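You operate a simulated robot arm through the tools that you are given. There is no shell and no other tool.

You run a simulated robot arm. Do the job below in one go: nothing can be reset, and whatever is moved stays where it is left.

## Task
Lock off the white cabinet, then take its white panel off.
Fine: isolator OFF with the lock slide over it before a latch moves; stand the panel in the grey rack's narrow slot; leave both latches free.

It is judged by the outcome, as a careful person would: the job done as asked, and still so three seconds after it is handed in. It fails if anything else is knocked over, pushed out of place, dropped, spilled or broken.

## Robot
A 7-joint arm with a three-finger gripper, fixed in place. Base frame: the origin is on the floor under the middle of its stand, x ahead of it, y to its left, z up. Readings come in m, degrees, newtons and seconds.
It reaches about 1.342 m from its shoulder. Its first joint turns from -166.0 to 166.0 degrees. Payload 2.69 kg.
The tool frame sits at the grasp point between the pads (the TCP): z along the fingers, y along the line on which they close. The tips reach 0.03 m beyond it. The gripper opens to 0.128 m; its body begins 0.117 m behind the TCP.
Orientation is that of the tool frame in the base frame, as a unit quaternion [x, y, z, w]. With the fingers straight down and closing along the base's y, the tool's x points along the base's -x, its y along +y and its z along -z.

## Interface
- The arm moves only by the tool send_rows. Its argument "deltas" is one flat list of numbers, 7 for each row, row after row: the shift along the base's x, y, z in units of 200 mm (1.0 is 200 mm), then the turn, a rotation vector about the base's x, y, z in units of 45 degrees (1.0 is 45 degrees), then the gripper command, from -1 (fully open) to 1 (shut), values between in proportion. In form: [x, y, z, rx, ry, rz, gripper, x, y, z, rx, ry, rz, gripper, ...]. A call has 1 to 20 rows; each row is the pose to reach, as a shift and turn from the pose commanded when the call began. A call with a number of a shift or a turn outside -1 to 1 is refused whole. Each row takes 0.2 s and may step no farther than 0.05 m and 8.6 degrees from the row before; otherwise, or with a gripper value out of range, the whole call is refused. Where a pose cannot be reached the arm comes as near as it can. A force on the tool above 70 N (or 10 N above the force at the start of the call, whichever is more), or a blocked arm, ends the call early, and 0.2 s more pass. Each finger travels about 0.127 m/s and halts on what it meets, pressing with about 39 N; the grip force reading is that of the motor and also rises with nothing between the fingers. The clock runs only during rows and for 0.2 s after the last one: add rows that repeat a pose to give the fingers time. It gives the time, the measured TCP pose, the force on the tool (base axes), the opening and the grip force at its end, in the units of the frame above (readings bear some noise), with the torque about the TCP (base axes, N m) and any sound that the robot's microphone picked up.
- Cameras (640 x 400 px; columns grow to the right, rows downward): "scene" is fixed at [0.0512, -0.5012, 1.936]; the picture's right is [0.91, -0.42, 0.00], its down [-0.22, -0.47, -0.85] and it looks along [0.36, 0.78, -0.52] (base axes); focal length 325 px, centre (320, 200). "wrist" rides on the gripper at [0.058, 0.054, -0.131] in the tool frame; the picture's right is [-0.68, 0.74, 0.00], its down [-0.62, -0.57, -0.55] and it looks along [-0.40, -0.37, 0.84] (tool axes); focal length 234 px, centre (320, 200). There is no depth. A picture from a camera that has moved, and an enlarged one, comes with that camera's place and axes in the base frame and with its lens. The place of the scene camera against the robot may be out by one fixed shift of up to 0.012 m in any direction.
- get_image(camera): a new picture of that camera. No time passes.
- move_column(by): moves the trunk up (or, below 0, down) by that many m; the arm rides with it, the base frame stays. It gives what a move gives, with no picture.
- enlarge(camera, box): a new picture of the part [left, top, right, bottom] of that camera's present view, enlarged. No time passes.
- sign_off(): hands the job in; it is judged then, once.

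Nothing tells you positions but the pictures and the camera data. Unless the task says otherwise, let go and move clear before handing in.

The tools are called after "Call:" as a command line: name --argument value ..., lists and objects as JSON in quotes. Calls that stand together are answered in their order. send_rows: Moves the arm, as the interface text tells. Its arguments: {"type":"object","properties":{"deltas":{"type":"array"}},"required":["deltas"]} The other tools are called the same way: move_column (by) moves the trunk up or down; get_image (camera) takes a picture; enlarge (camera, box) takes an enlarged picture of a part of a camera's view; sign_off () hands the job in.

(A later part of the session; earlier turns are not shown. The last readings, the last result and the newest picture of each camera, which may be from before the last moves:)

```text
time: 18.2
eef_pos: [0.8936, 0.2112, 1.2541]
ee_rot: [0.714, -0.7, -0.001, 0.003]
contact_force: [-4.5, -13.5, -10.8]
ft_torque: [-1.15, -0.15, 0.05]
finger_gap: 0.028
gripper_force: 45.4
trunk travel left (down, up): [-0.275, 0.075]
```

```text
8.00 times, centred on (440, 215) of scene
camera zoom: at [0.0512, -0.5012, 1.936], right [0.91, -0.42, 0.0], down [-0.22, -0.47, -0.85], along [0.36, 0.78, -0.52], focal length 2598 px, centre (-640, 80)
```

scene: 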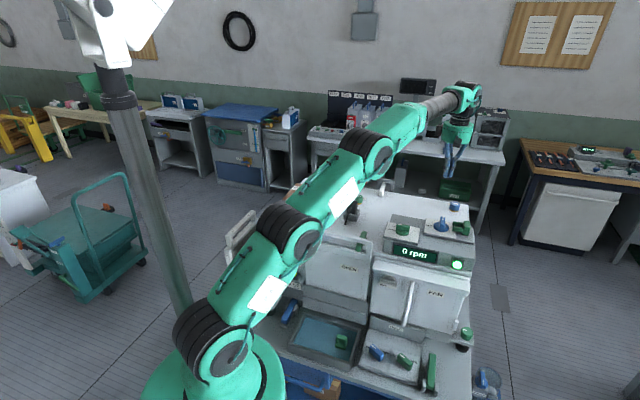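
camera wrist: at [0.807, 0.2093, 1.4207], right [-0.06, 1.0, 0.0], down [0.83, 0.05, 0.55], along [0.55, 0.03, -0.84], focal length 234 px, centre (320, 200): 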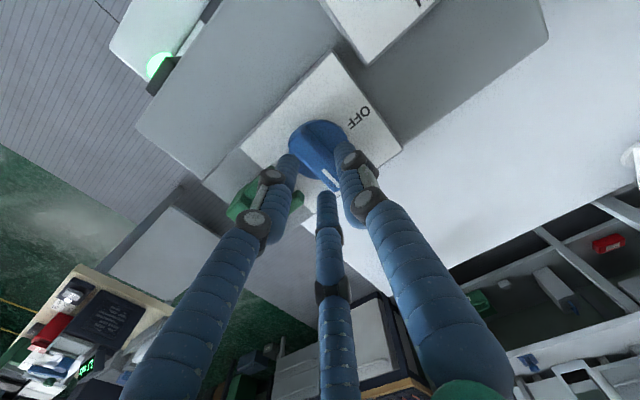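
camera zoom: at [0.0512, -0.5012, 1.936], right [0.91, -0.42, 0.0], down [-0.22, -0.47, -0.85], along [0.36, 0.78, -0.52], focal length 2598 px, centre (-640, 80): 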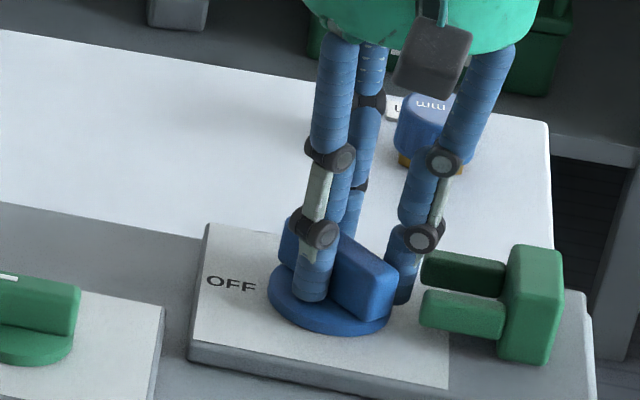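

The knob is turning well. Continuing the remaining 45°.

Call:
send_rows --deltas '[-0.002, 0.001, 0, 0, 0, 0.167, 0.9, -0.003, 0.003, 0, 0, 0, 0.333, 0.9, -0.005, 0.005, 0, 0, 0, 0.5, 0.9, -0.006, 0.008, 0, 0, 0, 0.667, 0.9, -0.008, 0.01, 0, 0, 0, 0.833, 0.9, -0.009, 0.012, 0, 0, 0, 1.0, 0.9]'

Call:
enlarge --camera "scene" --box '[400, 190, 480, 240]'

Call:
get_image --camera "wrist"

```text
time: 19.6
eef_pos: [0.8934, 0.2154, 1.2539]
ee_rot: [0.927, -0.374, 0.001, 0.003]
contact_force: [7.9, 1.1, -11.3]
ft_torque: [0.16, -0.33, -0.93]
finger_gap: 0.028
gripper_force: 44.9
trunk travel left (down, up): [-0.275, 0.075]
```

```text
8.00 times, centred on (440, 215) of scene
camera zoom: at [0.0512, -0.5012, 1.936], right [0.91, -0.42, 0.0], down [-0.22, -0.47, -0.85], along [0.36, 0.78, -0.52], focal length 2598 px, centre (-640, 80)
```

zoom: 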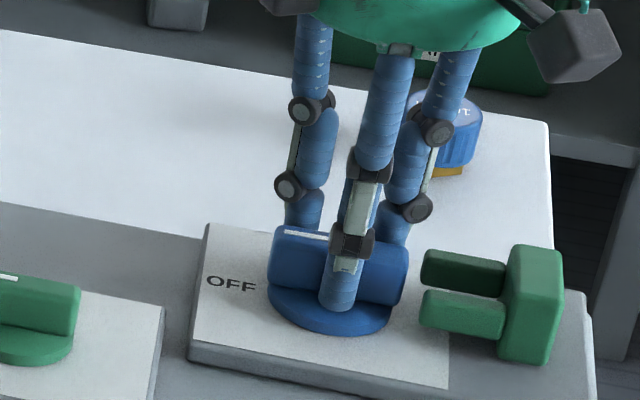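

```text
taken
camera wrist: at [0.8974, 0.1385, 1.3848], right [-1.0, -0.06, 0.0], down [-0.05, 0.84, 0.54], along [-0.03, 0.54, -0.84], focal length 234 px, centre (320, 200)
```

wrist: 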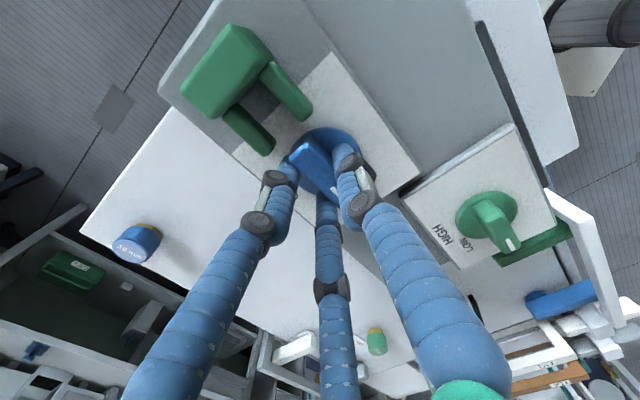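

The handle is at OFF, in line with the fork. I'll open slightly and lift clear.

Call:
send_rows --deltas '[0, 0, 0, 0, 0, 0, 0.5, 0, 0, 0, 0, 0, 0, 0.3, 0, 0, 0.05, 0, 0, 0, 0.3, 0, 0, 0.2, 0, 0, 0, 0.3, 0, 0, 0.4, 0, 0, 0, 0.3, 0, 0, 0.6, 0, 0, 0, 0.3]'

Call:
enlarge --camera "scene" --box '[400, 190, 480, 240]'

Call:
get_image --camera "wrist"

Call:
enlarge --camera "wrist" --box '[220, 50, 420, 175]'

```text
time: 21.0
eef_pos: [0.8933, 0.2155, 1.3739]
ee_rot: [0.927, -0.374, 0.001, 0.004]
contact_force: [0.5, -0.5, -0.4]
ft_torque: [0.0, -0.03, 0.02]
finger_gap: 0.0446
gripper_force: 0.2
trunk travel left (down, up): [-0.275, 0.075]
```

```text
8.00 times, centred on (440, 215) of scene
camera zoom: at [0.0512, -0.5012, 1.936], right [0.91, -0.42, 0.0], down [-0.22, -0.47, -0.85], along [0.36, 0.78, -0.52], focal length 2598 px, centre (-640, 80)
```

zoom: 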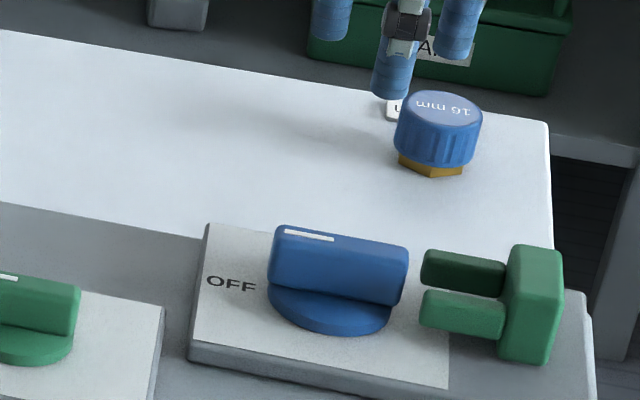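

```text
taken
camera wrist: at [0.8973, 0.1385, 1.5054], right [-1.0, -0.06, 0.0], down [-0.05, 0.84, 0.54], along [-0.03, 0.54, -0.84], focal length 234 px, centre (320, 200)
```

wrist: 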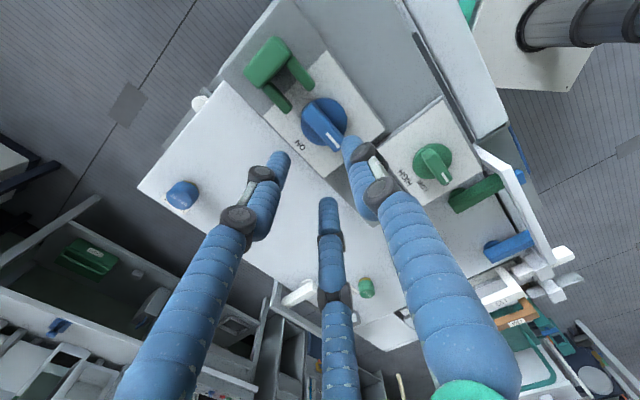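

```text
3.20 times, centred on (320, 112) of wrist
camera zoom: at [0.8973, 0.1385, 1.5054], right [-1.0, -0.06, 0.0], down [-0.05, 0.84, 0.54], along [-0.03, 0.54, -0.84], focal length 749 px, centre (320, 480)
```

zoom: 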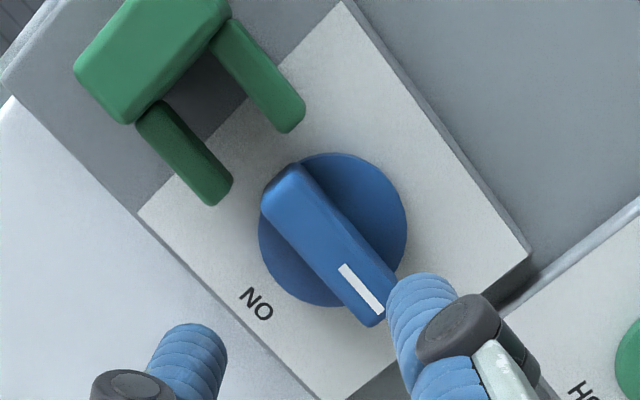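

Isolator is at OFF. Next I'll close the fingers, go round to the outer side of the green fork and lower behind it.

Call:
send_rows --deltas '[0, 0, 0, 0, 0, 0, 1, 0.153, -0.165, 0, 0, 0, 0, 1, 0.306, -0.33, 0, 0, 0, 0, 1, 0.4585, -0.4955, 0, 0, 0, 0, 1, 0.4585, -0.4955, -0.2, 0, 0, 0, 1, 0.4585, -0.4955, -0.4, 0, 0, 0, 1]'

Call:
enlarge --camera "scene" --box '[410, 170, 506, 230]'

Call:
get_image --camera "wrist"

Call:
enlarge --camera "wrist" --box '[240, 90, 400, 190]'

```text
time: 22.4
eef_pos: [0.9829, 0.1149, 1.294]
ee_rot: [0.927, -0.375, 0.001, 0.003]
contact_force: [0.0, 0.0, 0.2]
ft_torque: [-0.05, 0.02, 0.02]
finger_gap: 0.0022
gripper_force: 31.3
trunk travel left (down, up): [-0.275, 0.075]
```

```text
6.67 times, centred on (458, 200) of scene
camera zoom: at [0.0512, -0.5012, 1.936], right [0.91, -0.42, 0.0], down [-0.22, -0.47, -0.85], along [0.36, 0.78, -0.52], focal length 2165 px, centre (-600, 200)
```

zoom: 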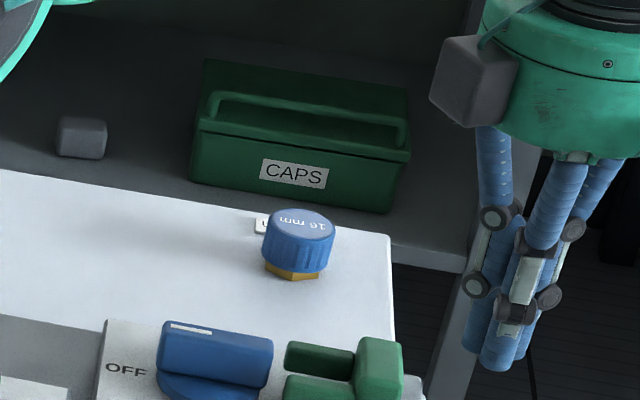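

```text
taken
camera wrist: at [0.988, 0.0382, 1.4259], right [-1.0, -0.06, 0.0], down [-0.05, 0.84, 0.54], along [-0.03, 0.54, -0.84], focal length 234 px, centre (320, 200)
```

wrist: 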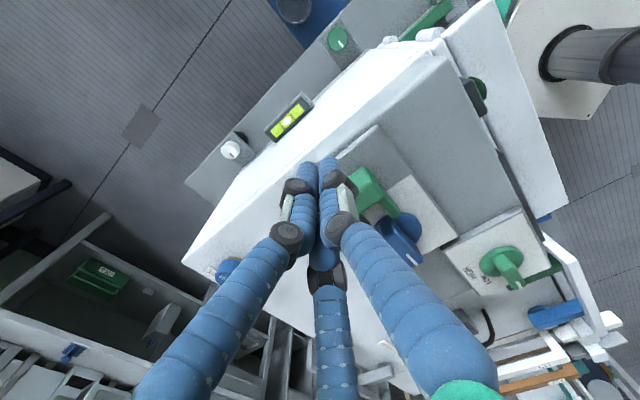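

```text
4.00 times, centred on (320, 140) of wrist
camera zoom: at [0.988, 0.0382, 1.4259], right [-1.0, -0.06, 0.0], down [-0.05, 0.84, 0.54], along [-0.03, 0.54, -0.84], focal length 937 px, centre (320, 440)
```

zoom: 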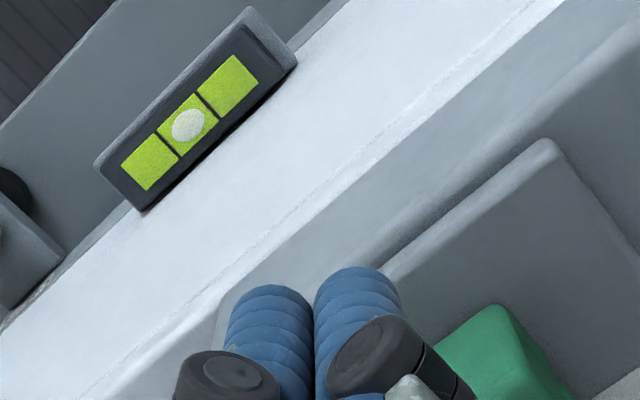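

The fingertips are outside the fork block. Lowering to block height.

Call:
send_rows --deltas '[0.01, 0.0, -0.1, 0, 0, 0, 1, 0.01, 0, -0.22, 0, 0, 0, 1, 0.01, 0, -0.22, 0, 0, 0, 1]'

Call:
enlarge --camera "scene" --box '[410, 190, 506, 250]'

Call:
enlarge --camera "wrist" --box '[260, 120, 420, 220]'

```text
time: 23.2
eef_pos: [0.9861, 0.1148, 1.2511]
ee_rot: [0.927, -0.375, 0.001, 0.003]
contact_force: [-0.6, -0.6, 0.6]
ft_torque: [0.0, 0.0, 0.0]
finger_gap: 0.0019
gripper_force: 31.3
trunk travel left (down, up): [-0.275, 0.075]
```

```text
6.67 times, centred on (458, 220) of scene
camera zoom: at [0.0512, -0.5012, 1.936], right [0.91, -0.42, 0.0], down [-0.22, -0.47, -0.85], along [0.36, 0.78, -0.52], focal length 2165 px, centre (-600, 67)
```

zoom: 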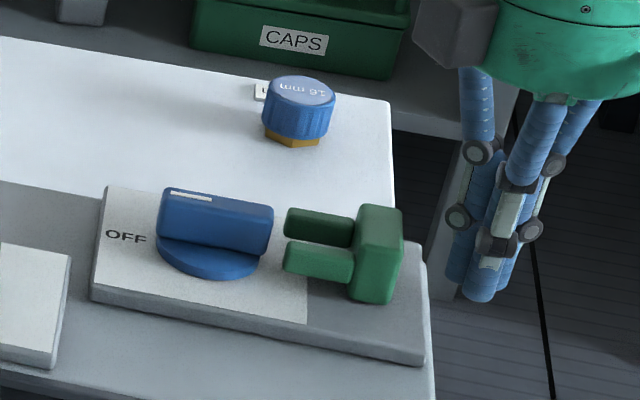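

```text
4.00 times, centred on (340, 170) of wrist
camera zoom: at [0.9904, 0.038, 1.3826], right [-1.0, -0.06, 0.0], down [-0.05, 0.84, 0.54], along [-0.03, 0.54, -0.84], focal length 937 px, centre (240, 320)
```

zoom: 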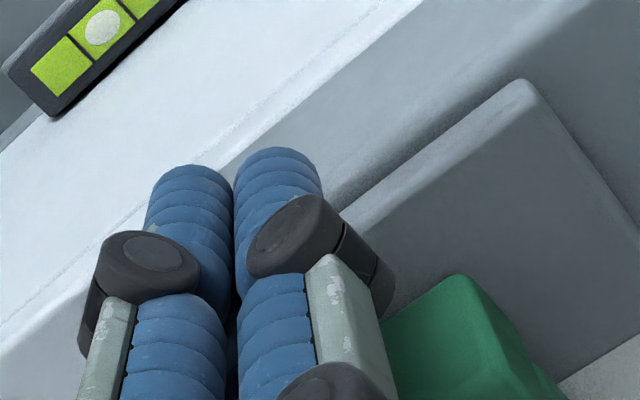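

Ready to push the fork toward the knob. First a short push of about 3 cm total travel, watching the force.

Call:
send_rows --deltas '[-0.0357, 0.035, 0, 0, 0, 0, 1, -0.0714, 0.0701, 0, 0, 0, 0, 1, -0.107, 0.105, 0, 0, 0, 0, 1, -0.107, 0.105, 0, 0, 0, 0, 1]'

Call:
enlarge --camera "scene" --box '[410, 190, 506, 250]'

```text
time: 24.2
eef_pos: [0.9654, 0.1353, 1.2497]
ee_rot: [0.927, -0.375, 0.001, 0.003]
contact_force: [0.3, -1.7, 1.1]
ft_torque: [0.0, -0.04, 0.02]
finger_gap: 0.0023
gripper_force: 31.0
trunk travel left (down, up): [-0.275, 0.075]
```

```text
6.67 times, centred on (458, 220) of scene
camera zoom: at [0.0512, -0.5012, 1.936], right [0.91, -0.42, 0.0], down [-0.22, -0.47, -0.85], along [0.36, 0.78, -0.52], focal length 2165 px, centre (-600, 67)
```

zoom: 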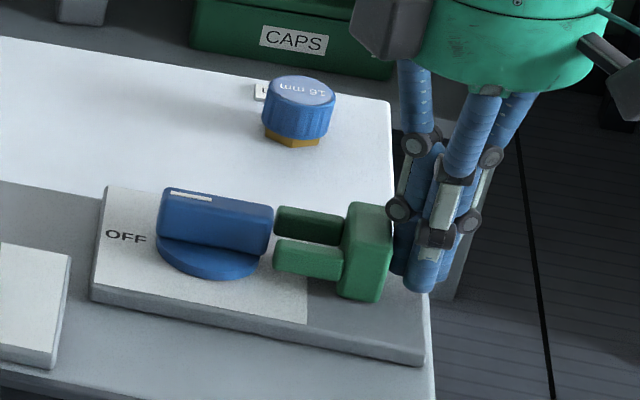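

The fork moves freely. Continuing the push.

Call:
send_rows --deltas '[-0.0357, 0.035, 0, 0, 0, 0, 1, -0.0714, 0.0701, 0, 0, 0, 0, 1, -0.107, 0.105, 0, 0, 0, 0, 1, -0.107, 0.105, 0, 0, 0, 0, 1]'

Call:
enlarge --camera "scene" --box '[410, 190, 506, 250]'

```text
time: 25.2
eef_pos: [0.9448, 0.1547, 1.2499]
ee_rot: [0.927, -0.375, 0.002, 0.003]
contact_force: [25.7, -24.1, 2.2]
ft_torque: [0.14, 0.03, -0.22]
finger_gap: 0.002
gripper_force: 31.4
trunk travel left (down, up): [-0.275, 0.075]
```

```text
6.67 times, centred on (458, 220) of scene
camera zoom: at [0.0512, -0.5012, 1.936], right [0.91, -0.42, 0.0], down [-0.22, -0.47, -0.85], along [0.36, 0.78, -0.52], focal length 2165 px, centre (-600, 67)
```

zoom: 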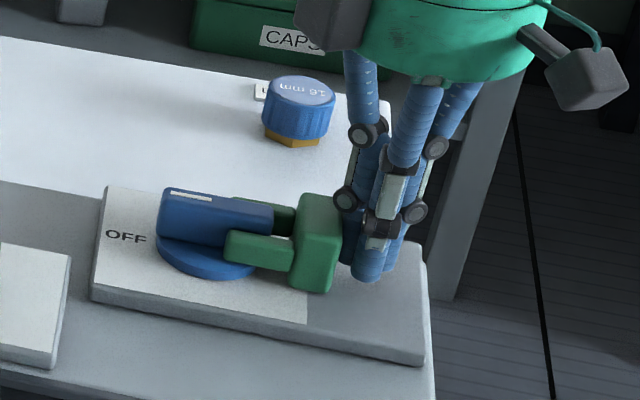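

Resistance rose to ~35 N and the prongs straddle the handle – it seems to be at its stop. I'll back off, lift and check from above.

Call:
send_rows --deltas '[0.07, -0.07, 0, 0, 0, 0, 1, 0.1, -0.1, 0.1, 0, 0, 0, 1, 0.1, -0.1, 0.3, 0, 0, 0, 1, 0.05, -0.2, 0.5, 0, 0, 0, 1, 0, -0.3, 0.6, 0, 0, 0, 1, -0.1, -0.3, 0.6, 0, 0, 0, 1]'

Call:
get_image --camera "wrist"

Call:
enlarge --camera "scene" --box '[390, 200, 486, 260]'

```text
time: 26.6
eef_pos: [0.9233, 0.0981, 1.3715]
ee_rot: [0.927, -0.374, 0.0, 0.003]
contact_force: [1.1, -0.2, -0.2]
ft_torque: [0.06, 0.03, -0.02]
finger_gap: 0.002
gripper_force: 31.1
trunk travel left (down, up): [-0.275, 0.075]
```

```text
taken
camera wrist: at [0.9276, 0.0202, 1.5029], right [-1.0, -0.06, 0.0], down [-0.05, 0.84, 0.54], along [-0.03, 0.54, -0.84], focal length 234 px, centre (320, 200)
```

wrist: 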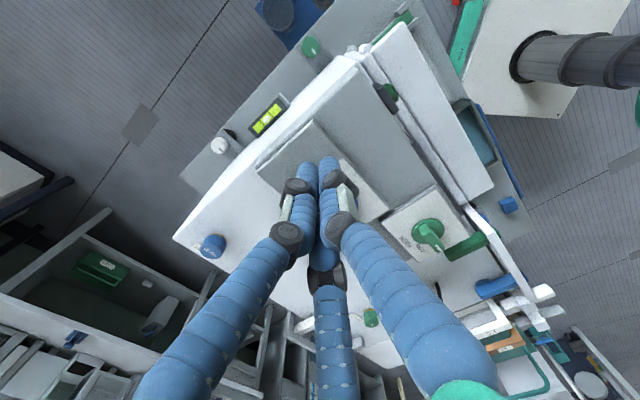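

```text
6.67 times, centred on (438, 230) of scene
camera zoom: at [0.0512, -0.5012, 1.936], right [0.91, -0.42, 0.0], down [-0.22, -0.47, -0.85], along [0.36, 0.78, -0.52], focal length 2165 px, centre (-467, 0)
```

zoom: 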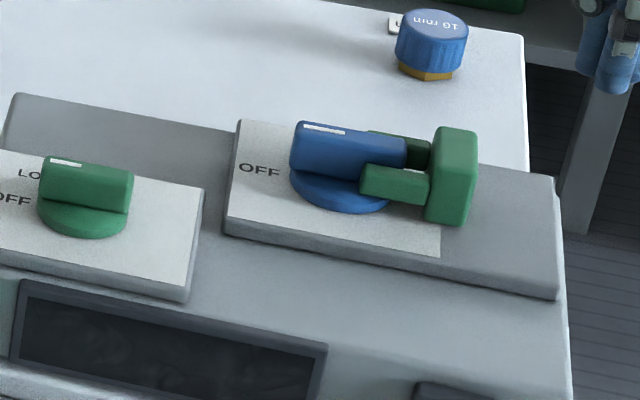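

Lock-off is done: the fork straddles the OFF handle and the display and lamp are dark. Now I'll move over the panel latches to measure them.

Call:
send_rows --deltas '[0, 0, 0.2, 0, 0, 0, 1, 0, 0, 0.4, 0, 0, 0, 1, -0.15, 0.15, 0.4, 0, 0, 0, 1, -0.3, 0.3, 0.4, 0, 0, 0, 1, -0.45, 0.45, 0.4, 0, 0, 0, 1, -0.6, 0.6, 0.4, 0, 0, 0, 1, -0.75, 0.75, 0.4, 0, 0, 0, 1, -0.9, 0.85, 0.4, 0, 0, 0, 1]'

Call:
send_rows --deltas '[-0.15, 0.15, 0, 0, 0, 0, 1, -0.3, 0.3, 0, 0, 0, 0, 1, -0.45, 0.45, 0, 0, 0, 0, 1, -0.6, 0.6, 0, 0, 0, 0, 1, -0.75, 0.75, 0, 0, 0, 0, 1, -0.88, 0.85, 0, 0, 0, 0, 1]'

Call:
get_image --camera "wrist"

Call:
enlarge --camera "wrist" --box '[200, 20, 440, 170]'

```text
time: 28.4
eef_pos: [0.7418, 0.2677, 1.4499]
ee_rot: [0.927, -0.375, 0.002, 0.002]
contact_force: [-0.7, 0.3, -0.4]
ft_torque: [0.02, -0.03, -0.01]
finger_gap: 0.0022
gripper_force: 31.0
trunk travel left (down, up): [-0.275, 0.075]
```

```text
time: 29.8
eef_pos: [0.5656, 0.4359, 1.4503]
ee_rot: [0.927, -0.375, 0.0, 0.003]
contact_force: [-0.2, 1.1, 0.8]
ft_torque: [0.03, -0.03, -0.01]
finger_gap: 0.0023
gripper_force: 32.2
trunk travel left (down, up): [-0.275, 0.075]
```

```text
taken
camera wrist: at [0.571, 0.36, 1.5811], right [-1.0, -0.06, 0.0], down [-0.05, 0.84, 0.54], along [-0.03, 0.54, -0.84], focal length 234 px, centre (320, 200)
```

wrist: 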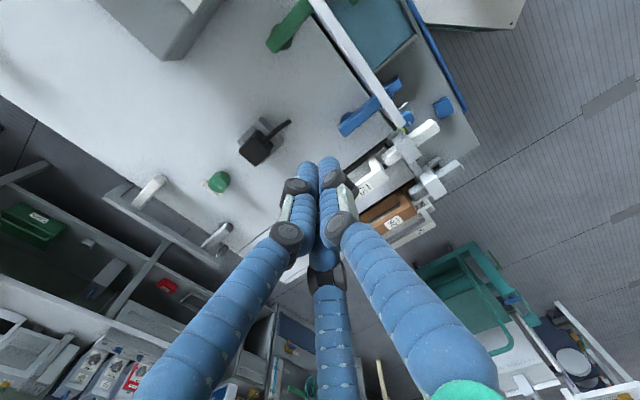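

```text
2.67 times, centred on (320, 95) of wrist
camera zoom: at [0.571, 0.36, 1.5811], right [-1.0, -0.06, 0.0], down [-0.05, 0.84, 0.54], along [-0.03, 0.54, -0.84], focal length 624 px, centre (320, 480)
```

zoom: 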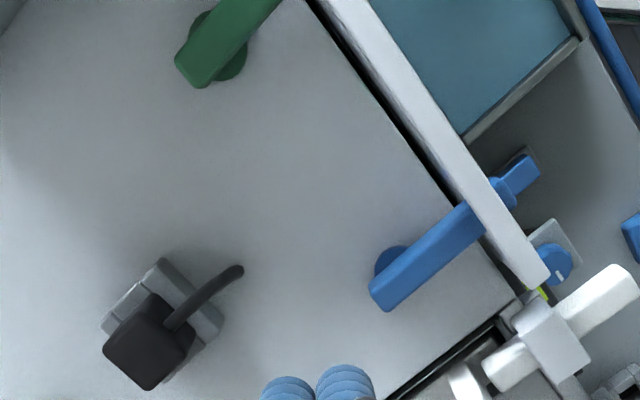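

Latch bars measured: blue pivot ≈(0.508,0.471), green ≈(0.633,0.352), bar tops z≈1.164, each reaching ~85 mm forward through the loop. I'll turn the wrist back to line up and grip the blue latch near its pivot.

Call:
send_rows --deltas '[-0.03, 0.02, 0, 0, 0, -0.167, 0.5, -0.06, 0.04, 0, 0, 0, -0.333, 0.03, -0.1, 0.06, 0, 0, 0, -0.5, 0.03, -0.14, 0.08, 0, 0, 0, -0.667, 0.03, -0.18, 0.11, 0, 0, 0, -0.833, 0.03, -0.243, 0.155, 0, 0, 0, -1.0, 0.03]'

Call:
send_rows --deltas '[0, 0, 0, 0, 0, -0.167, 0.03, 0, 0, 0, 0, 0, -0.333, 0.03, 0, 0, 0, 0, 0, -0.5, 0.03, 0, 0, 0, 0, 0, -0.667, 0.03, 0, 0, -0.1, 0, 0, -0.833, 0.03, 0, 0, -0.25, 0, 0, -1.0, 0.03, 0, 0, -0.4, 0, 0, -1.0, 0.03]'

Call:
get_image --camera "wrist"

Call:
enlarge --camera "wrist" --box '[220, 50, 420, 175]'

Call:
get_image --camera "scene"

```text
time: 31.2
eef_pos: [0.5173, 0.469, 1.4512]
ee_rot: [0.713, -0.701, -0.001, 0.003]
contact_force: [0.6, 0.0, 0.8]
ft_torque: [0.0, -0.01, -0.01]
finger_gap: 0.0623
gripper_force: 0.1
trunk travel left (down, up): [-0.275, 0.075]
```

```text
time: 32.8
eef_pos: [0.519, 0.4692, 1.3691]
ee_rot: [-0.39, 0.921, 0.001, -0.003]
contact_force: [1.1, 0.3, -0.3]
ft_torque: [0.02, 0.04, -0.03]
finger_gap: 0.0621
gripper_force: 0.1
trunk travel left (down, up): [-0.275, 0.075]
```

```text
taken
camera wrist: at [0.4401, 0.4659, 1.5009], right [-0.06, 1.0, 0.0], down [0.84, 0.05, 0.54], along [0.54, 0.03, -0.84], focal length 234 px, centre (320, 200)
```

wrist: 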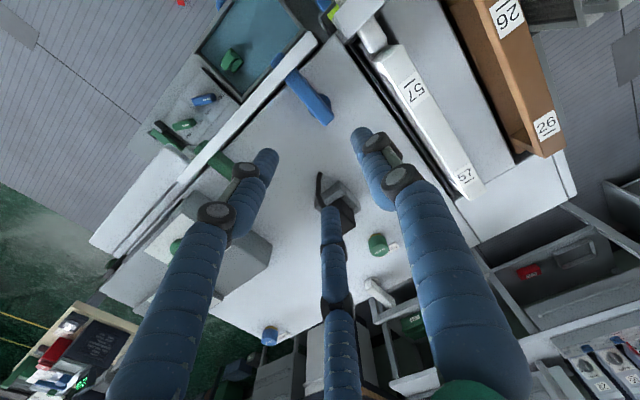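

```text
3.20 times, centred on (320, 112) of wrist
camera zoom: at [0.4401, 0.4659, 1.5009], right [-0.06, 1.0, 0.0], down [0.84, 0.05, 0.54], along [0.54, 0.03, -0.84], focal length 749 px, centre (320, 480)
```

zoom: 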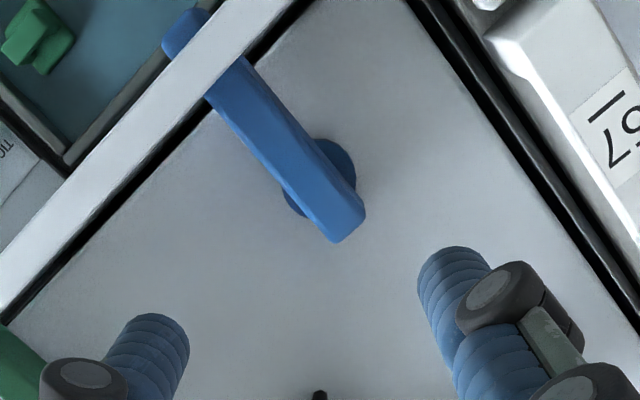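

```text
taken
```

scene: 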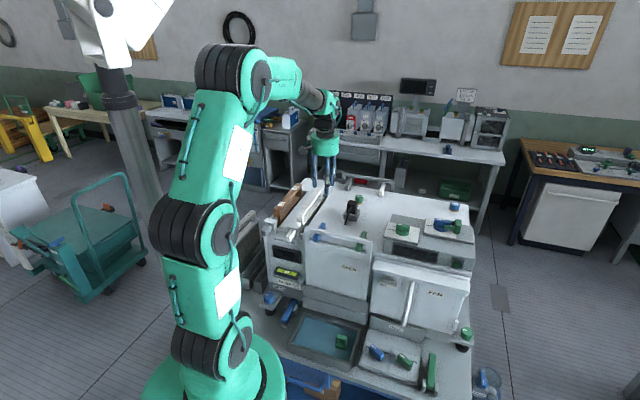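

Clear view of the blue latch; the open fingers straddle it with margin. Descending to just above it.

Call:
send_rows --deltas '[-0.014, -0.0145, -0.2, 0, 0, 0, 0.03, -0.014, -0.0145, -0.4, 0, 0, 0, 0.03, -0.014, -0.0145, -0.6, 0, 0, 0, 0.03, -0.014, -0.0145, -0.745, 0, 0, 0, 0.03]'

Call:
get_image --camera "wrist"

Call:
enlarge --camera "scene" --box '[280, 180, 376, 240]'

```text
time: 33.8
eef_pos: [0.5154, 0.4673, 1.2213]
ee_rot: [-0.39, 0.921, 0.002, -0.003]
contact_force: [-0.2, -0.9, -0.7]
ft_torque: [-0.01, -0.01, 0.02]
finger_gap: 0.062
gripper_force: 0.0
trunk travel left (down, up): [-0.275, 0.075]
```

```text
taken
camera wrist: at [0.4361, 0.4644, 1.3525], right [-0.06, 1.0, 0.0], down [0.84, 0.05, 0.54], along [0.54, 0.03, -0.84], focal length 234 px, centre (320, 200)
```

wrist: 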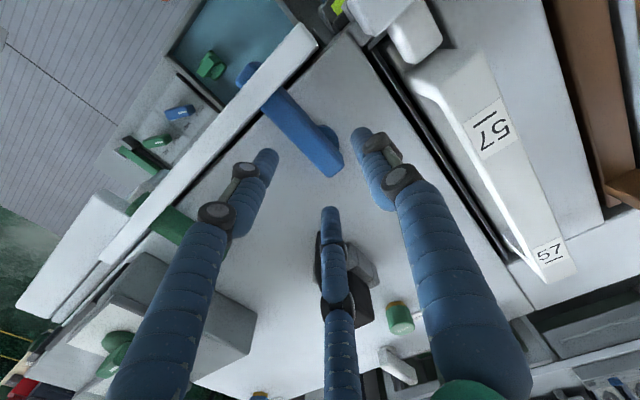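

```text
6.67 times, centred on (328, 210) of scene
camera zoom: at [0.0512, -0.5012, 1.936], right [0.91, -0.42, 0.0], down [-0.22, -0.47, -0.85], along [0.36, 0.78, -0.52], focal length 2165 px, centre (267, 133)
```

zoom: 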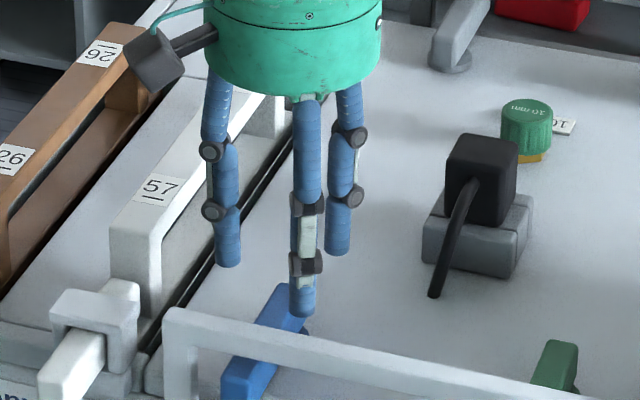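

I want a closer check that the front-right finger will clear the bar before going lower.

Call:
enlarge --camera "scene" --box '[300, 205, 356, 240]'

Call:
enlarge --camera "wrist" --box '[220, 90, 420, 215]'

```text
11.43 times, centred on (328, 222) of scene
camera zoom: at [0.0512, -0.5012, 1.936], right [0.91, -0.42, 0.0], down [-0.22, -0.47, -0.85], along [0.36, 0.78, -0.52], focal length 3711 px, centre (229, -57)
```

zoom: 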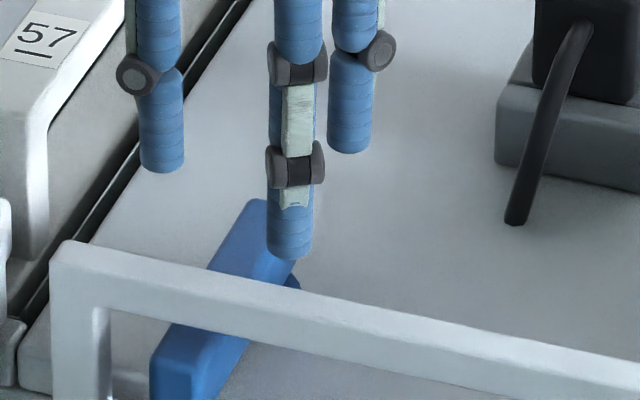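

```text
3.20 times, centred on (320, 152) of wrist
camera zoom: at [0.4361, 0.4644, 1.3525], right [-0.06, 1.0, 0.0], down [0.84, 0.05, 0.54], along [0.54, 0.03, -0.84], focal length 749 px, centre (320, 352)
```

zoom: 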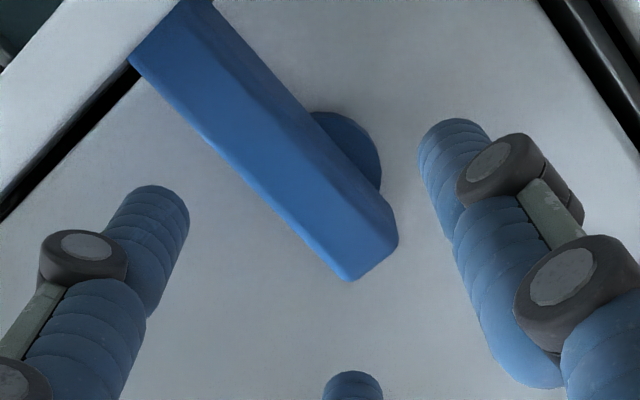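

Margins look uneven; I'll shift 5 mm to the right and descend in small steps.

Call:
send_rows --deltas '[0.018, -0.0175, 0, 0, 0, 0, 0.03, 0.018, -0.0175, -0.04, 0, 0, 0, 0.03, 0.018, -0.0175, -0.08, 0, 0, 0, 0.03, 0.018, -0.0175, -0.12, 0, 0, 0, 0.03]'

Call:
enlarge --camera "scene" --box '[300, 205, 356, 240]'

Call:
enlarge --camera "wrist" --box '[220, 90, 420, 215]'

```text
time: 34.8
eef_pos: [0.5189, 0.4641, 1.1972]
ee_rot: [-0.39, 0.921, 0.002, -0.003]
contact_force: [0.5, -0.7, 1.2]
ft_torque: [0.0, 0.01, 0.0]
finger_gap: 0.062
gripper_force: 0.1
trunk travel left (down, up): [-0.275, 0.075]
```

```text
11.43 times, centred on (328, 222) of scene
camera zoom: at [0.0512, -0.5012, 1.936], right [0.91, -0.42, 0.0], down [-0.22, -0.47, -0.85], along [0.36, 0.78, -0.52], focal length 3711 px, centre (229, -57)
```

zoom: 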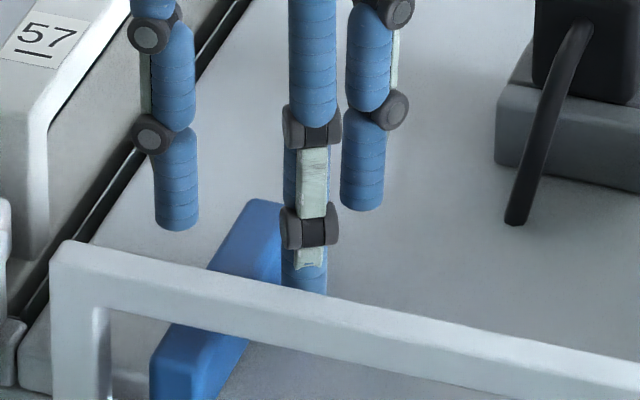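

```text
3.20 times, centred on (320, 152) of wrist
camera zoom: at [0.4396, 0.4601, 1.329], right [-0.06, 1.0, 0.0], down [0.84, 0.05, 0.54], along [0.54, 0.03, -0.84], focal length 749 px, centre (320, 352)
```

zoom: 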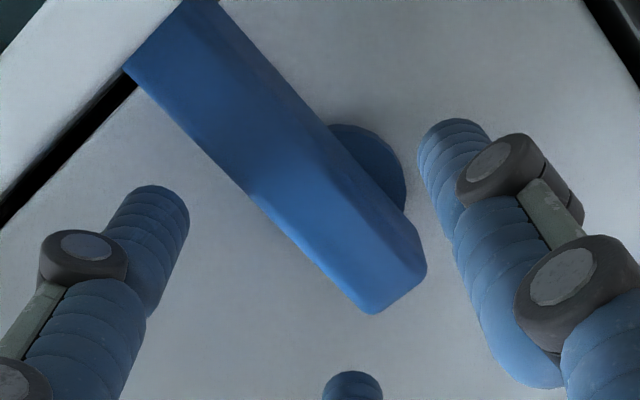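

Clearance on both sides is good. Down another 17 mm, then close.

Call:
send_rows --deltas '[0, 0, -0.04, 0, 0, 0, 0.03, 0, 0, -0.085, 0, 0, 0, 0.03, 0, 0, -0.085, 0, 0, 0, 0.3, 0, 0, -0.085, 0, 0, 0, 0.5, 0, 0, -0.085, 0, 0, 0, 0.7, 0, 0, -0.085, 0, 0, 0, 0.8]'

Call:
enlarge --camera "scene" --box '[300, 205, 356, 240]'

Call:
enlarge --camera "wrist" --box '[220, 90, 420, 215]'

```text
time: 36.2
eef_pos: [0.5167, 0.4642, 1.1795]
ee_rot: [-0.39, 0.921, 0.002, -0.003]
contact_force: [-24.2, 21.1, -3.0]
ft_torque: [0.5, 0.69, 0.03]
finger_gap: 0.0343
gripper_force: 16.4
trunk travel left (down, up): [-0.275, 0.075]
```

```text
11.43 times, centred on (328, 222) of scene
camera zoom: at [0.0512, -0.5012, 1.936], right [0.91, -0.42, 0.0], down [-0.22, -0.47, -0.85], along [0.36, 0.78, -0.52], focal length 3711 px, centre (229, -57)
```

zoom: 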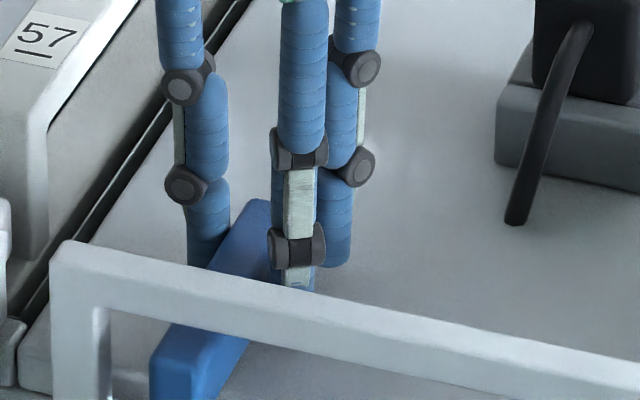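

```text
3.20 times, centred on (320, 152) of wrist
camera zoom: at [0.4383, 0.4604, 1.3113], right [-0.06, 1.0, 0.0], down [0.84, 0.05, 0.54], along [0.54, 0.03, -0.84], focal length 749 px, centre (320, 352)
```

zoom: 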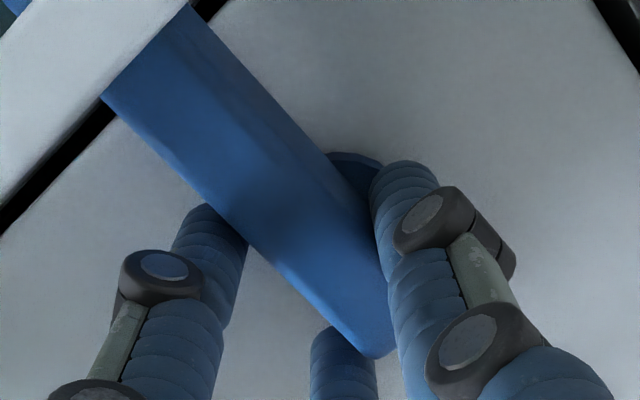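

Gripped but pulled sideways; relax by moving a few mm to the left while holding.

Call:
send_rows --deltas '[-0.01, 0.01, 0, 0, 0, 0, 0.8, -0.018, 0.0175, 0, 0, 0, 0, 0.9, -0.018, 0.0175, 0, 0, 0, 0, 0.9]'

```text
time: 37.0
eef_pos: [0.515, 0.4656, 1.1796]
ee_rot: [-0.39, 0.921, 0.002, -0.003]
contact_force: [1.3, -6.7, -7.5]
ft_torque: [-0.14, -0.23, -0.01]
finger_gap: 0.0304
gripper_force: 45.0
trunk travel left (down, up): [-0.275, 0.075]
```

Grip is balanced now. Turning the blue latch inward (counter-clockwise), first 22° as a test.

Call:
send_rows --deltas '[0.002, 0.002, 0, 0, 0, 0.167, 0.9, 0.003, 0.005, 0, 0, 0, 0.333, 0.9, 0.005, 0.007, 0, 0, 0, 0.5, 0.9]'

Call:
enlarge --camera "scene" --box '[290, 200, 386, 260]'

```text
time: 37.8
eef_pos: [0.517, 0.4664, 1.1798]
ee_rot: [-0.564, 0.826, 0.0, -0.003]
contact_force: [0.4, -6.9, -13.5]
ft_torque: [-0.49, -0.05, 0.02]
finger_gap: 0.0306
gripper_force: 45.0
trunk travel left (down, up): [-0.275, 0.075]
```

```text
6.67 times, centred on (338, 230) of scene
camera zoom: at [0.0512, -0.5012, 1.936], right [0.91, -0.42, 0.0], down [-0.22, -0.47, -0.85], along [0.36, 0.78, -0.52], focal length 2165 px, centre (200, 0)
```

zoom: 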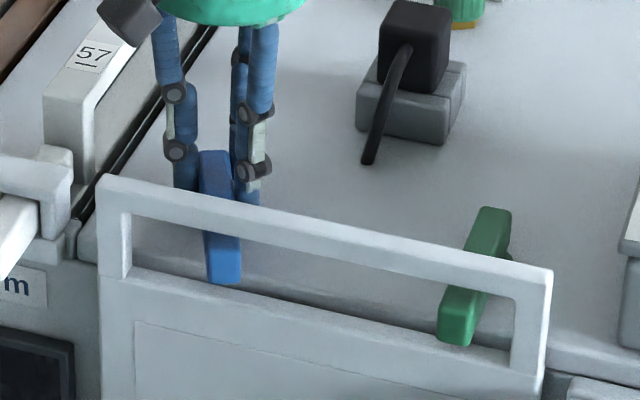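

The latch swings freely. Continuing 45° more.

Call:
send_rows --deltas '[0.001, 0.003, 0, 0, 0, 0.167, 0.9, 0.001, 0.006, 0, 0, 0, 0.333, 0.9, 0.001, 0.009, 0, 0, 0, 0.5, 0.9, 0.001, 0.012, 0, 0, 0, 0.667, 0.9, 0, 0.015, 0, 0, 0, 0.833, 0.9, 0, 0.018, 0, 0, 0, 1.0, 0.9]'

Call:
enlarge --camera "scene" --box '[290, 200, 386, 260]'

```text
time: 39.2
eef_pos: [0.5153, 0.4714, 1.1801]
ee_rot: [0.836, -0.548, 0.0, 0.004]
contact_force: [-13.7, 4.2, -21.3]
ft_torque: [0.5, 0.25, -0.09]
finger_gap: 0.0306
gripper_force: 44.7
trunk travel left (down, up): [-0.275, 0.075]
```

```text
6.67 times, centred on (338, 230) of scene
camera zoom: at [0.0512, -0.5012, 1.936], right [0.91, -0.42, 0.0], down [-0.22, -0.47, -0.85], along [0.36, 0.78, -0.52], focal length 2165 px, centre (200, 0)
```

zoom: 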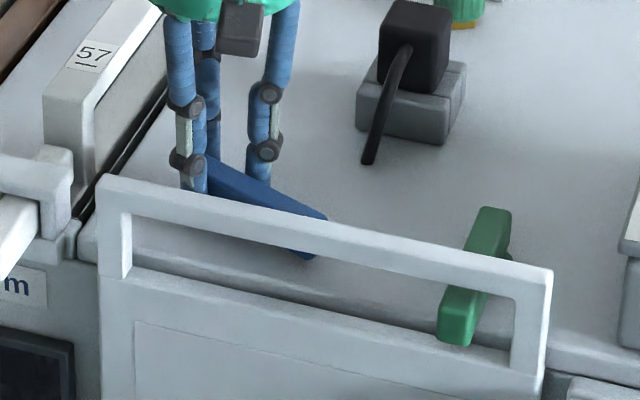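

Almost parallel; another 20°.

Call:
send_rows --deltas '[-0.004, 0.002, 0, 0, 0, 0.15, 0.9, -0.008, 0.005, 0, 0, 0, 0.3, 0.9, -0.012, 0.008, 0, 0, 0, 0.45, 0.9, -0.012, 0.008, 0, 0, 0, 0.45, 0.9]'

Call:
enlarge --camera "scene" --box '[290, 200, 386, 260]'

Call:
get_image --camera "wrist"

```text
time: 40.2
eef_pos: [0.514, 0.4742, 1.1798]
ee_rot: [0.92, -0.392, 0.001, 0.004]
contact_force: [-9.1, 11.5, -23.1]
ft_torque: [0.54, 0.18, -0.09]
finger_gap: 0.0306
gripper_force: 45.2
trunk travel left (down, up): [-0.275, 0.075]
```

```text
6.67 times, centred on (338, 230) of scene
camera zoom: at [0.0512, -0.5012, 1.936], right [0.91, -0.42, 0.0], down [-0.22, -0.47, -0.85], along [0.36, 0.78, -0.52], focal length 2165 px, centre (200, 0)
```

zoom: 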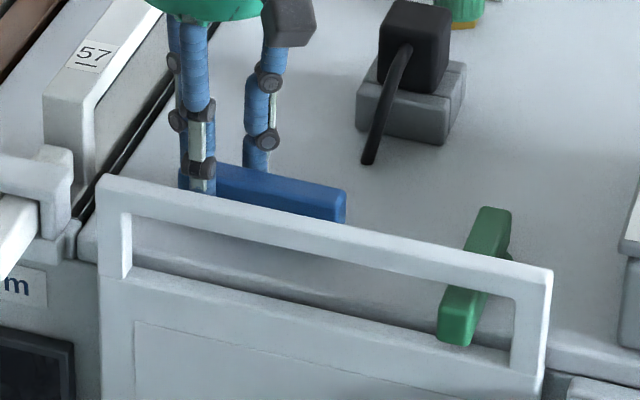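

```text
taken
camera wrist: at [0.5153, 0.3964, 1.3114], right [-1.0, -0.02, 0.0], down [-0.02, 0.84, 0.54], along [-0.01, 0.54, -0.84], focal length 234 px, centre (320, 200)
```

wrist: 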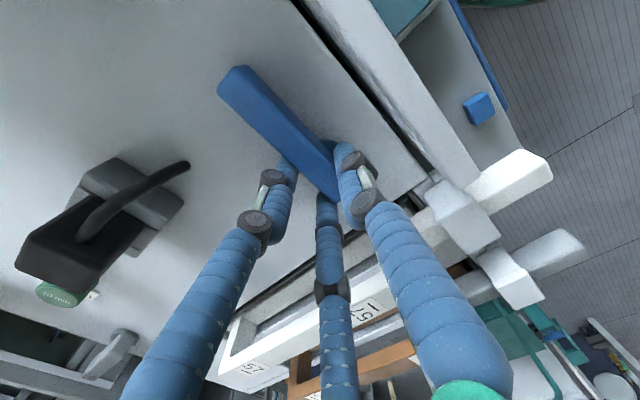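

The blue latch now lies parallel behind the panel. Opening and lifting off.

Call:
send_rows --deltas '[0, 0, 0, 0, 0, 0, 0.5, 0, 0, 0, 0, 0, 0, 0.25, 0, 0, 0.02, 0, 0, 0, 0.2, 0, 0, 0.15, 0, 0, 0, 0.2, 0, 0, 0.35, 0, 0, 0, 0.2, 0, 0, 0.55, 0, 0, 0, 0.2, 0, 0, 0.75, 0, 0, 0, 0.2]'

Call:
enlarge --camera "scene" --box '[290, 200, 386, 260]'

Call:
get_image --camera "wrist"

```text
time: 41.8
eef_pos: [0.5141, 0.4715, 1.3302]
ee_rot: [0.919, -0.393, 0.0, 0.003]
contact_force: [-0.7, -0.8, 0.6]
ft_torque: [0.01, -0.01, -0.02]
finger_gap: 0.051
gripper_force: 0.1
trunk travel left (down, up): [-0.275, 0.075]
```

```text
6.67 times, centred on (338, 230) of scene
camera zoom: at [0.0512, -0.5012, 1.936], right [0.91, -0.42, 0.0], down [-0.22, -0.47, -0.85], along [0.36, 0.78, -0.52], focal length 2165 px, centre (200, 0)
```

zoom: 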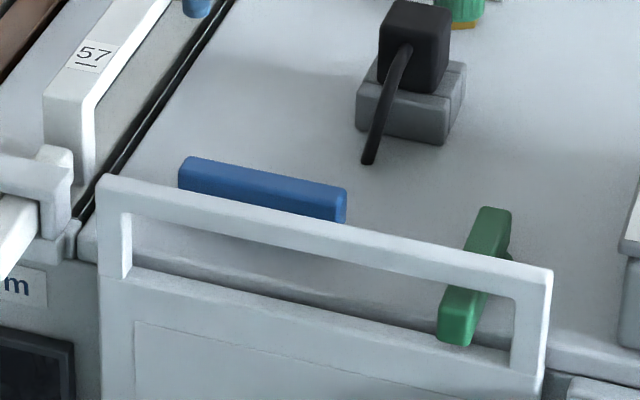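

```text
taken
camera wrist: at [0.5142, 0.3943, 1.4616], right [-1.0, -0.02, 0.0], down [-0.02, 0.84, 0.54], along [-0.01, 0.54, -0.84], focal length 234 px, centre (320, 200)
```

wrist: 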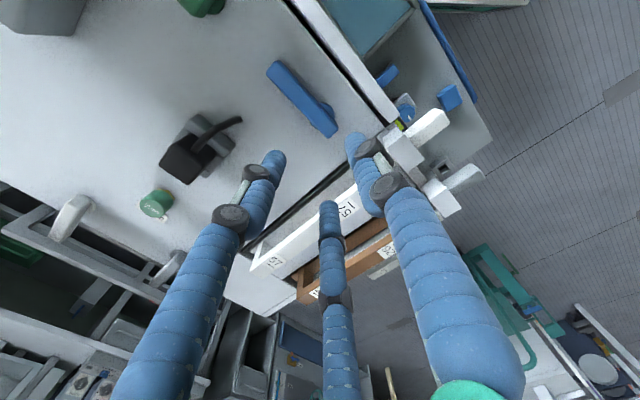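

Blue latch done. Now over to the green latch, turning the wrist back to line up with it.

Call:
send_rows --deltas '[0, 0, 0.15, 0, 0, -0.16, 0.03, 0.08, -0.08, 0.3, 0, 0, -0.32, 0.03, 0.2, -0.2, 0.3, 0, 0, -0.48, 0.03, 0.32, -0.32, 0.3, 0, 0, -0.64, 0.03, 0.45, -0.45, 0.3, 0, 0, -0.8, 0.03, 0.6265, -0.615, 0.3, 0, 0, -0.97, 0.03]'

Call:
send_rows --deltas '[0, 0, 0, 0, 0, -0.16, 0.03, 0, 0, 0, 0, 0, -0.32, 0.03, 0, 0, 0, 0, 0, -0.48, 0.03, 0, 0, -0.05, 0, 0, -0.64, 0.03, 0, 0, -0.1, 0, 0, -0.8, 0.03, 0, 0, -0.15, 0, 0, -0.97, 0.03, 0, 0, -0.15, 0, 0, -0.97, 0.03]'

Call:
get_image --camera "wrist"

Call:
enlarge --camera "wrist" --box '[200, 30, 440, 180]'

```text
time: 43.2
eef_pos: [0.6412, 0.3476, 1.3919]
ee_rot: [-0.707, 0.707, 0.0, -0.005]
contact_force: [0.0, -1.5, 0.1]
ft_torque: [-0.01, 0.04, 0.0]
finger_gap: 0.0623
gripper_force: 0.0
trunk travel left (down, up): [-0.275, 0.075]
```

```text
time: 44.8
eef_pos: [0.6397, 0.3509, 1.3607]
ee_rot: [-0.394, 0.919, 0.002, -0.002]
contact_force: [0.0, -0.4, -0.1]
ft_torque: [0.04, 0.02, 0.01]
finger_gap: 0.062
gripper_force: 0.0
trunk travel left (down, up): [-0.275, 0.075]
```

```text
taken
camera wrist: at [0.5607, 0.346, 1.4917], right [-0.07, 1.0, 0.0], down [0.84, 0.06, 0.54], along [0.54, 0.04, -0.84], focal length 234 px, centre (320, 200)
```

wrist: 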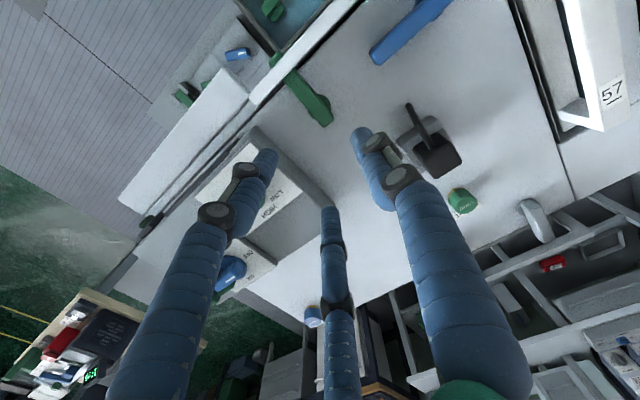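

```text
2.67 times, centred on (320, 105) of wrist
camera zoom: at [0.5607, 0.346, 1.4917], right [-0.07, 1.0, 0.0], down [0.84, 0.06, 0.54], along [0.54, 0.04, -0.84], focal length 624 px, centre (320, 453)
```

zoom: 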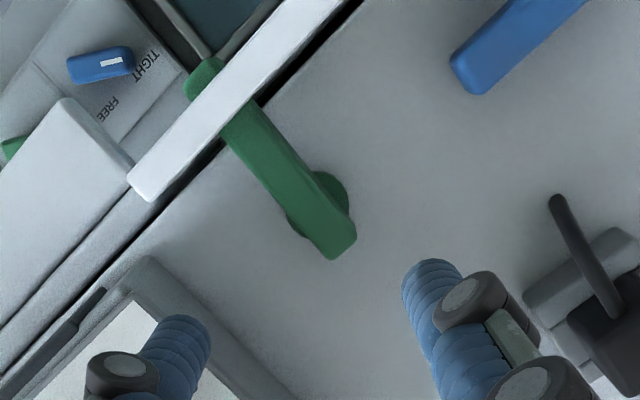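

Green latch centred under the gripper. Descending to just above with a small correction.

Call:
send_rows --deltas '[-0.01, -0.0295, -0.2, 0, 0, 0, 0.03, -0.01, -0.0295, -0.4, 0, 0, 0, 0.03, -0.01, -0.0295, -0.6, 0, 0, 0, 0.03, -0.01, -0.0295, -0.75, 0, 0, 0, 0.03, -0.01, -0.0295, -0.8, 0, 0, 0, 0.03]'

Call:
enlarge --camera "wrist" --box '[220, 90, 420, 215]'

Call:
enlarge --camera "scene" --box '[310, 200, 406, 260]'

```text
time: 46.0
eef_pos: [0.6378, 0.3437, 1.2015]
ee_rot: [-0.394, 0.919, 0.001, -0.003]
contact_force: [0.0, -0.2, -0.3]
ft_torque: [-0.02, 0.0, -0.02]
finger_gap: 0.062
gripper_force: 0.1
trunk travel left (down, up): [-0.275, 0.075]
```

```text
3.20 times, centred on (320, 152) of wrist
camera zoom: at [0.5591, 0.339, 1.3325], right [-0.07, 1.0, 0.0], down [0.84, 0.06, 0.54], along [0.54, 0.04, -0.84], focal length 749 px, centre (320, 352)
```

zoom: 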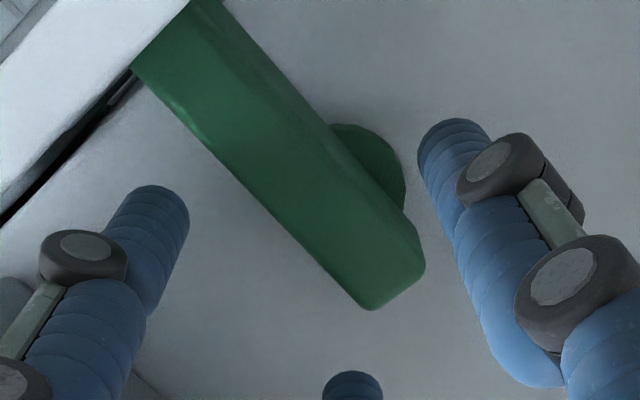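

```text
6.67 times, centred on (358, 230) of scene
camera zoom: at [0.0512, -0.5012, 1.936], right [0.91, -0.42, 0.0], down [-0.22, -0.47, -0.85], along [0.36, 0.78, -0.52], focal length 2165 px, centre (67, 0)
```

zoom: 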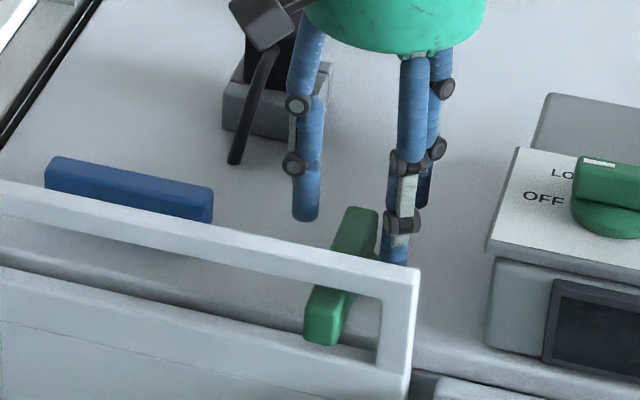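

Same alignment as with the blue one. Lowering, closing, and relaxing sideways as before.

Call:
send_rows --deltas '[0, 0, -0.05, 0, 0, 0, 0.03, 0, 0, -0.108, 0, 0, 0, 0.03, 0, 0, -0.108, 0, 0, 0, 0.3, 0, 0, -0.108, 0, 0, 0, 0.45, -0.01, 0.01, -0.108, 0, 0, 0, 0.6, -0.019, 0.0185, -0.108, 0, 0, 0, 0.8, -0.019, 0.0185, -0.108, 0, 0, 0, 0.9]'

Call:
enlarge --camera "wrist" --box '[220, 90, 420, 215]'

```text
time: 47.6
eef_pos: [0.6368, 0.3463, 1.1798]
ee_rot: [-0.394, 0.919, 0.002, -0.002]
contact_force: [18.1, -15.6, 2.4]
ft_torque: [-0.71, -0.6, -1.17]
finger_gap: 0.0311
gripper_force: 45.5
trunk travel left (down, up): [-0.275, 0.075]
```

```text
3.20 times, centred on (320, 152) of wrist
camera zoom: at [0.5574, 0.341, 1.3103], right [-0.07, 1.0, 0.0], down [0.84, 0.05, 0.54], along [0.54, 0.04, -0.84], focal length 749 px, centre (320, 352)
```

zoom: 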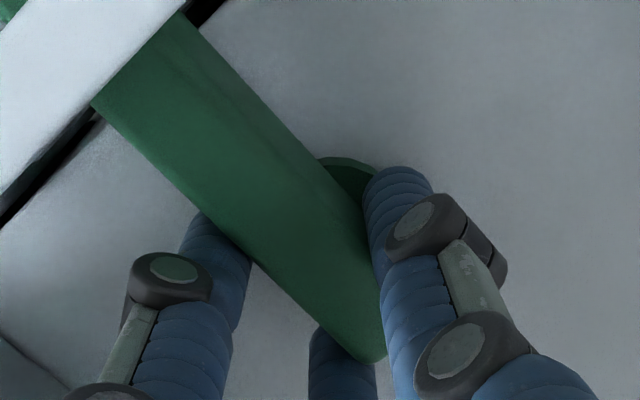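

The green latch resists outward turning, so it should swing inward (clockwise). Testing 22°.

Call:
send_rows --deltas '[0.003, -0.005, 0, 0, 0, -0.167, 0.9, 0.001, -0.008, 0, 0, 0, -0.333, 0.9, -0.001, -0.01, 0, 0, 0, -0.5, 0.9]'

Call:
enlarge --camera "scene" --box '[310, 200, 406, 260]'

```text
time: 48.4
eef_pos: [0.6354, 0.3425, 1.1789]
ee_rot: [-0.206, 0.978, 0.003, -0.002]
contact_force: [18.9, -23.6, 4.6]
ft_torque: [-0.44, -1.22, 0.04]
finger_gap: 0.0304
gripper_force: 45.1
trunk travel left (down, up): [-0.275, 0.075]
```

```text
6.67 times, centred on (358, 230) of scene
camera zoom: at [0.0512, -0.5012, 1.936], right [0.91, -0.42, 0.0], down [-0.22, -0.47, -0.85], along [0.36, 0.78, -0.52], focal length 2165 px, centre (67, 0)
```

zoom: 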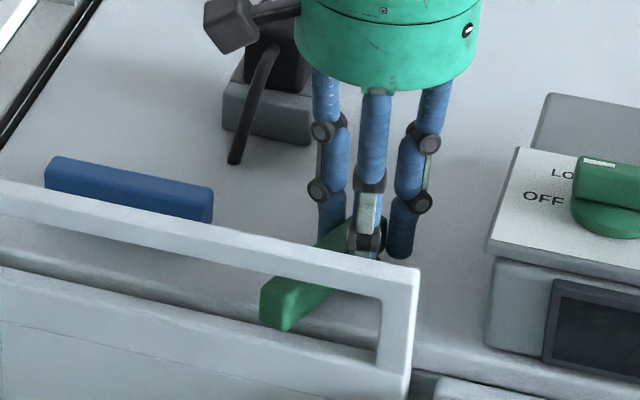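

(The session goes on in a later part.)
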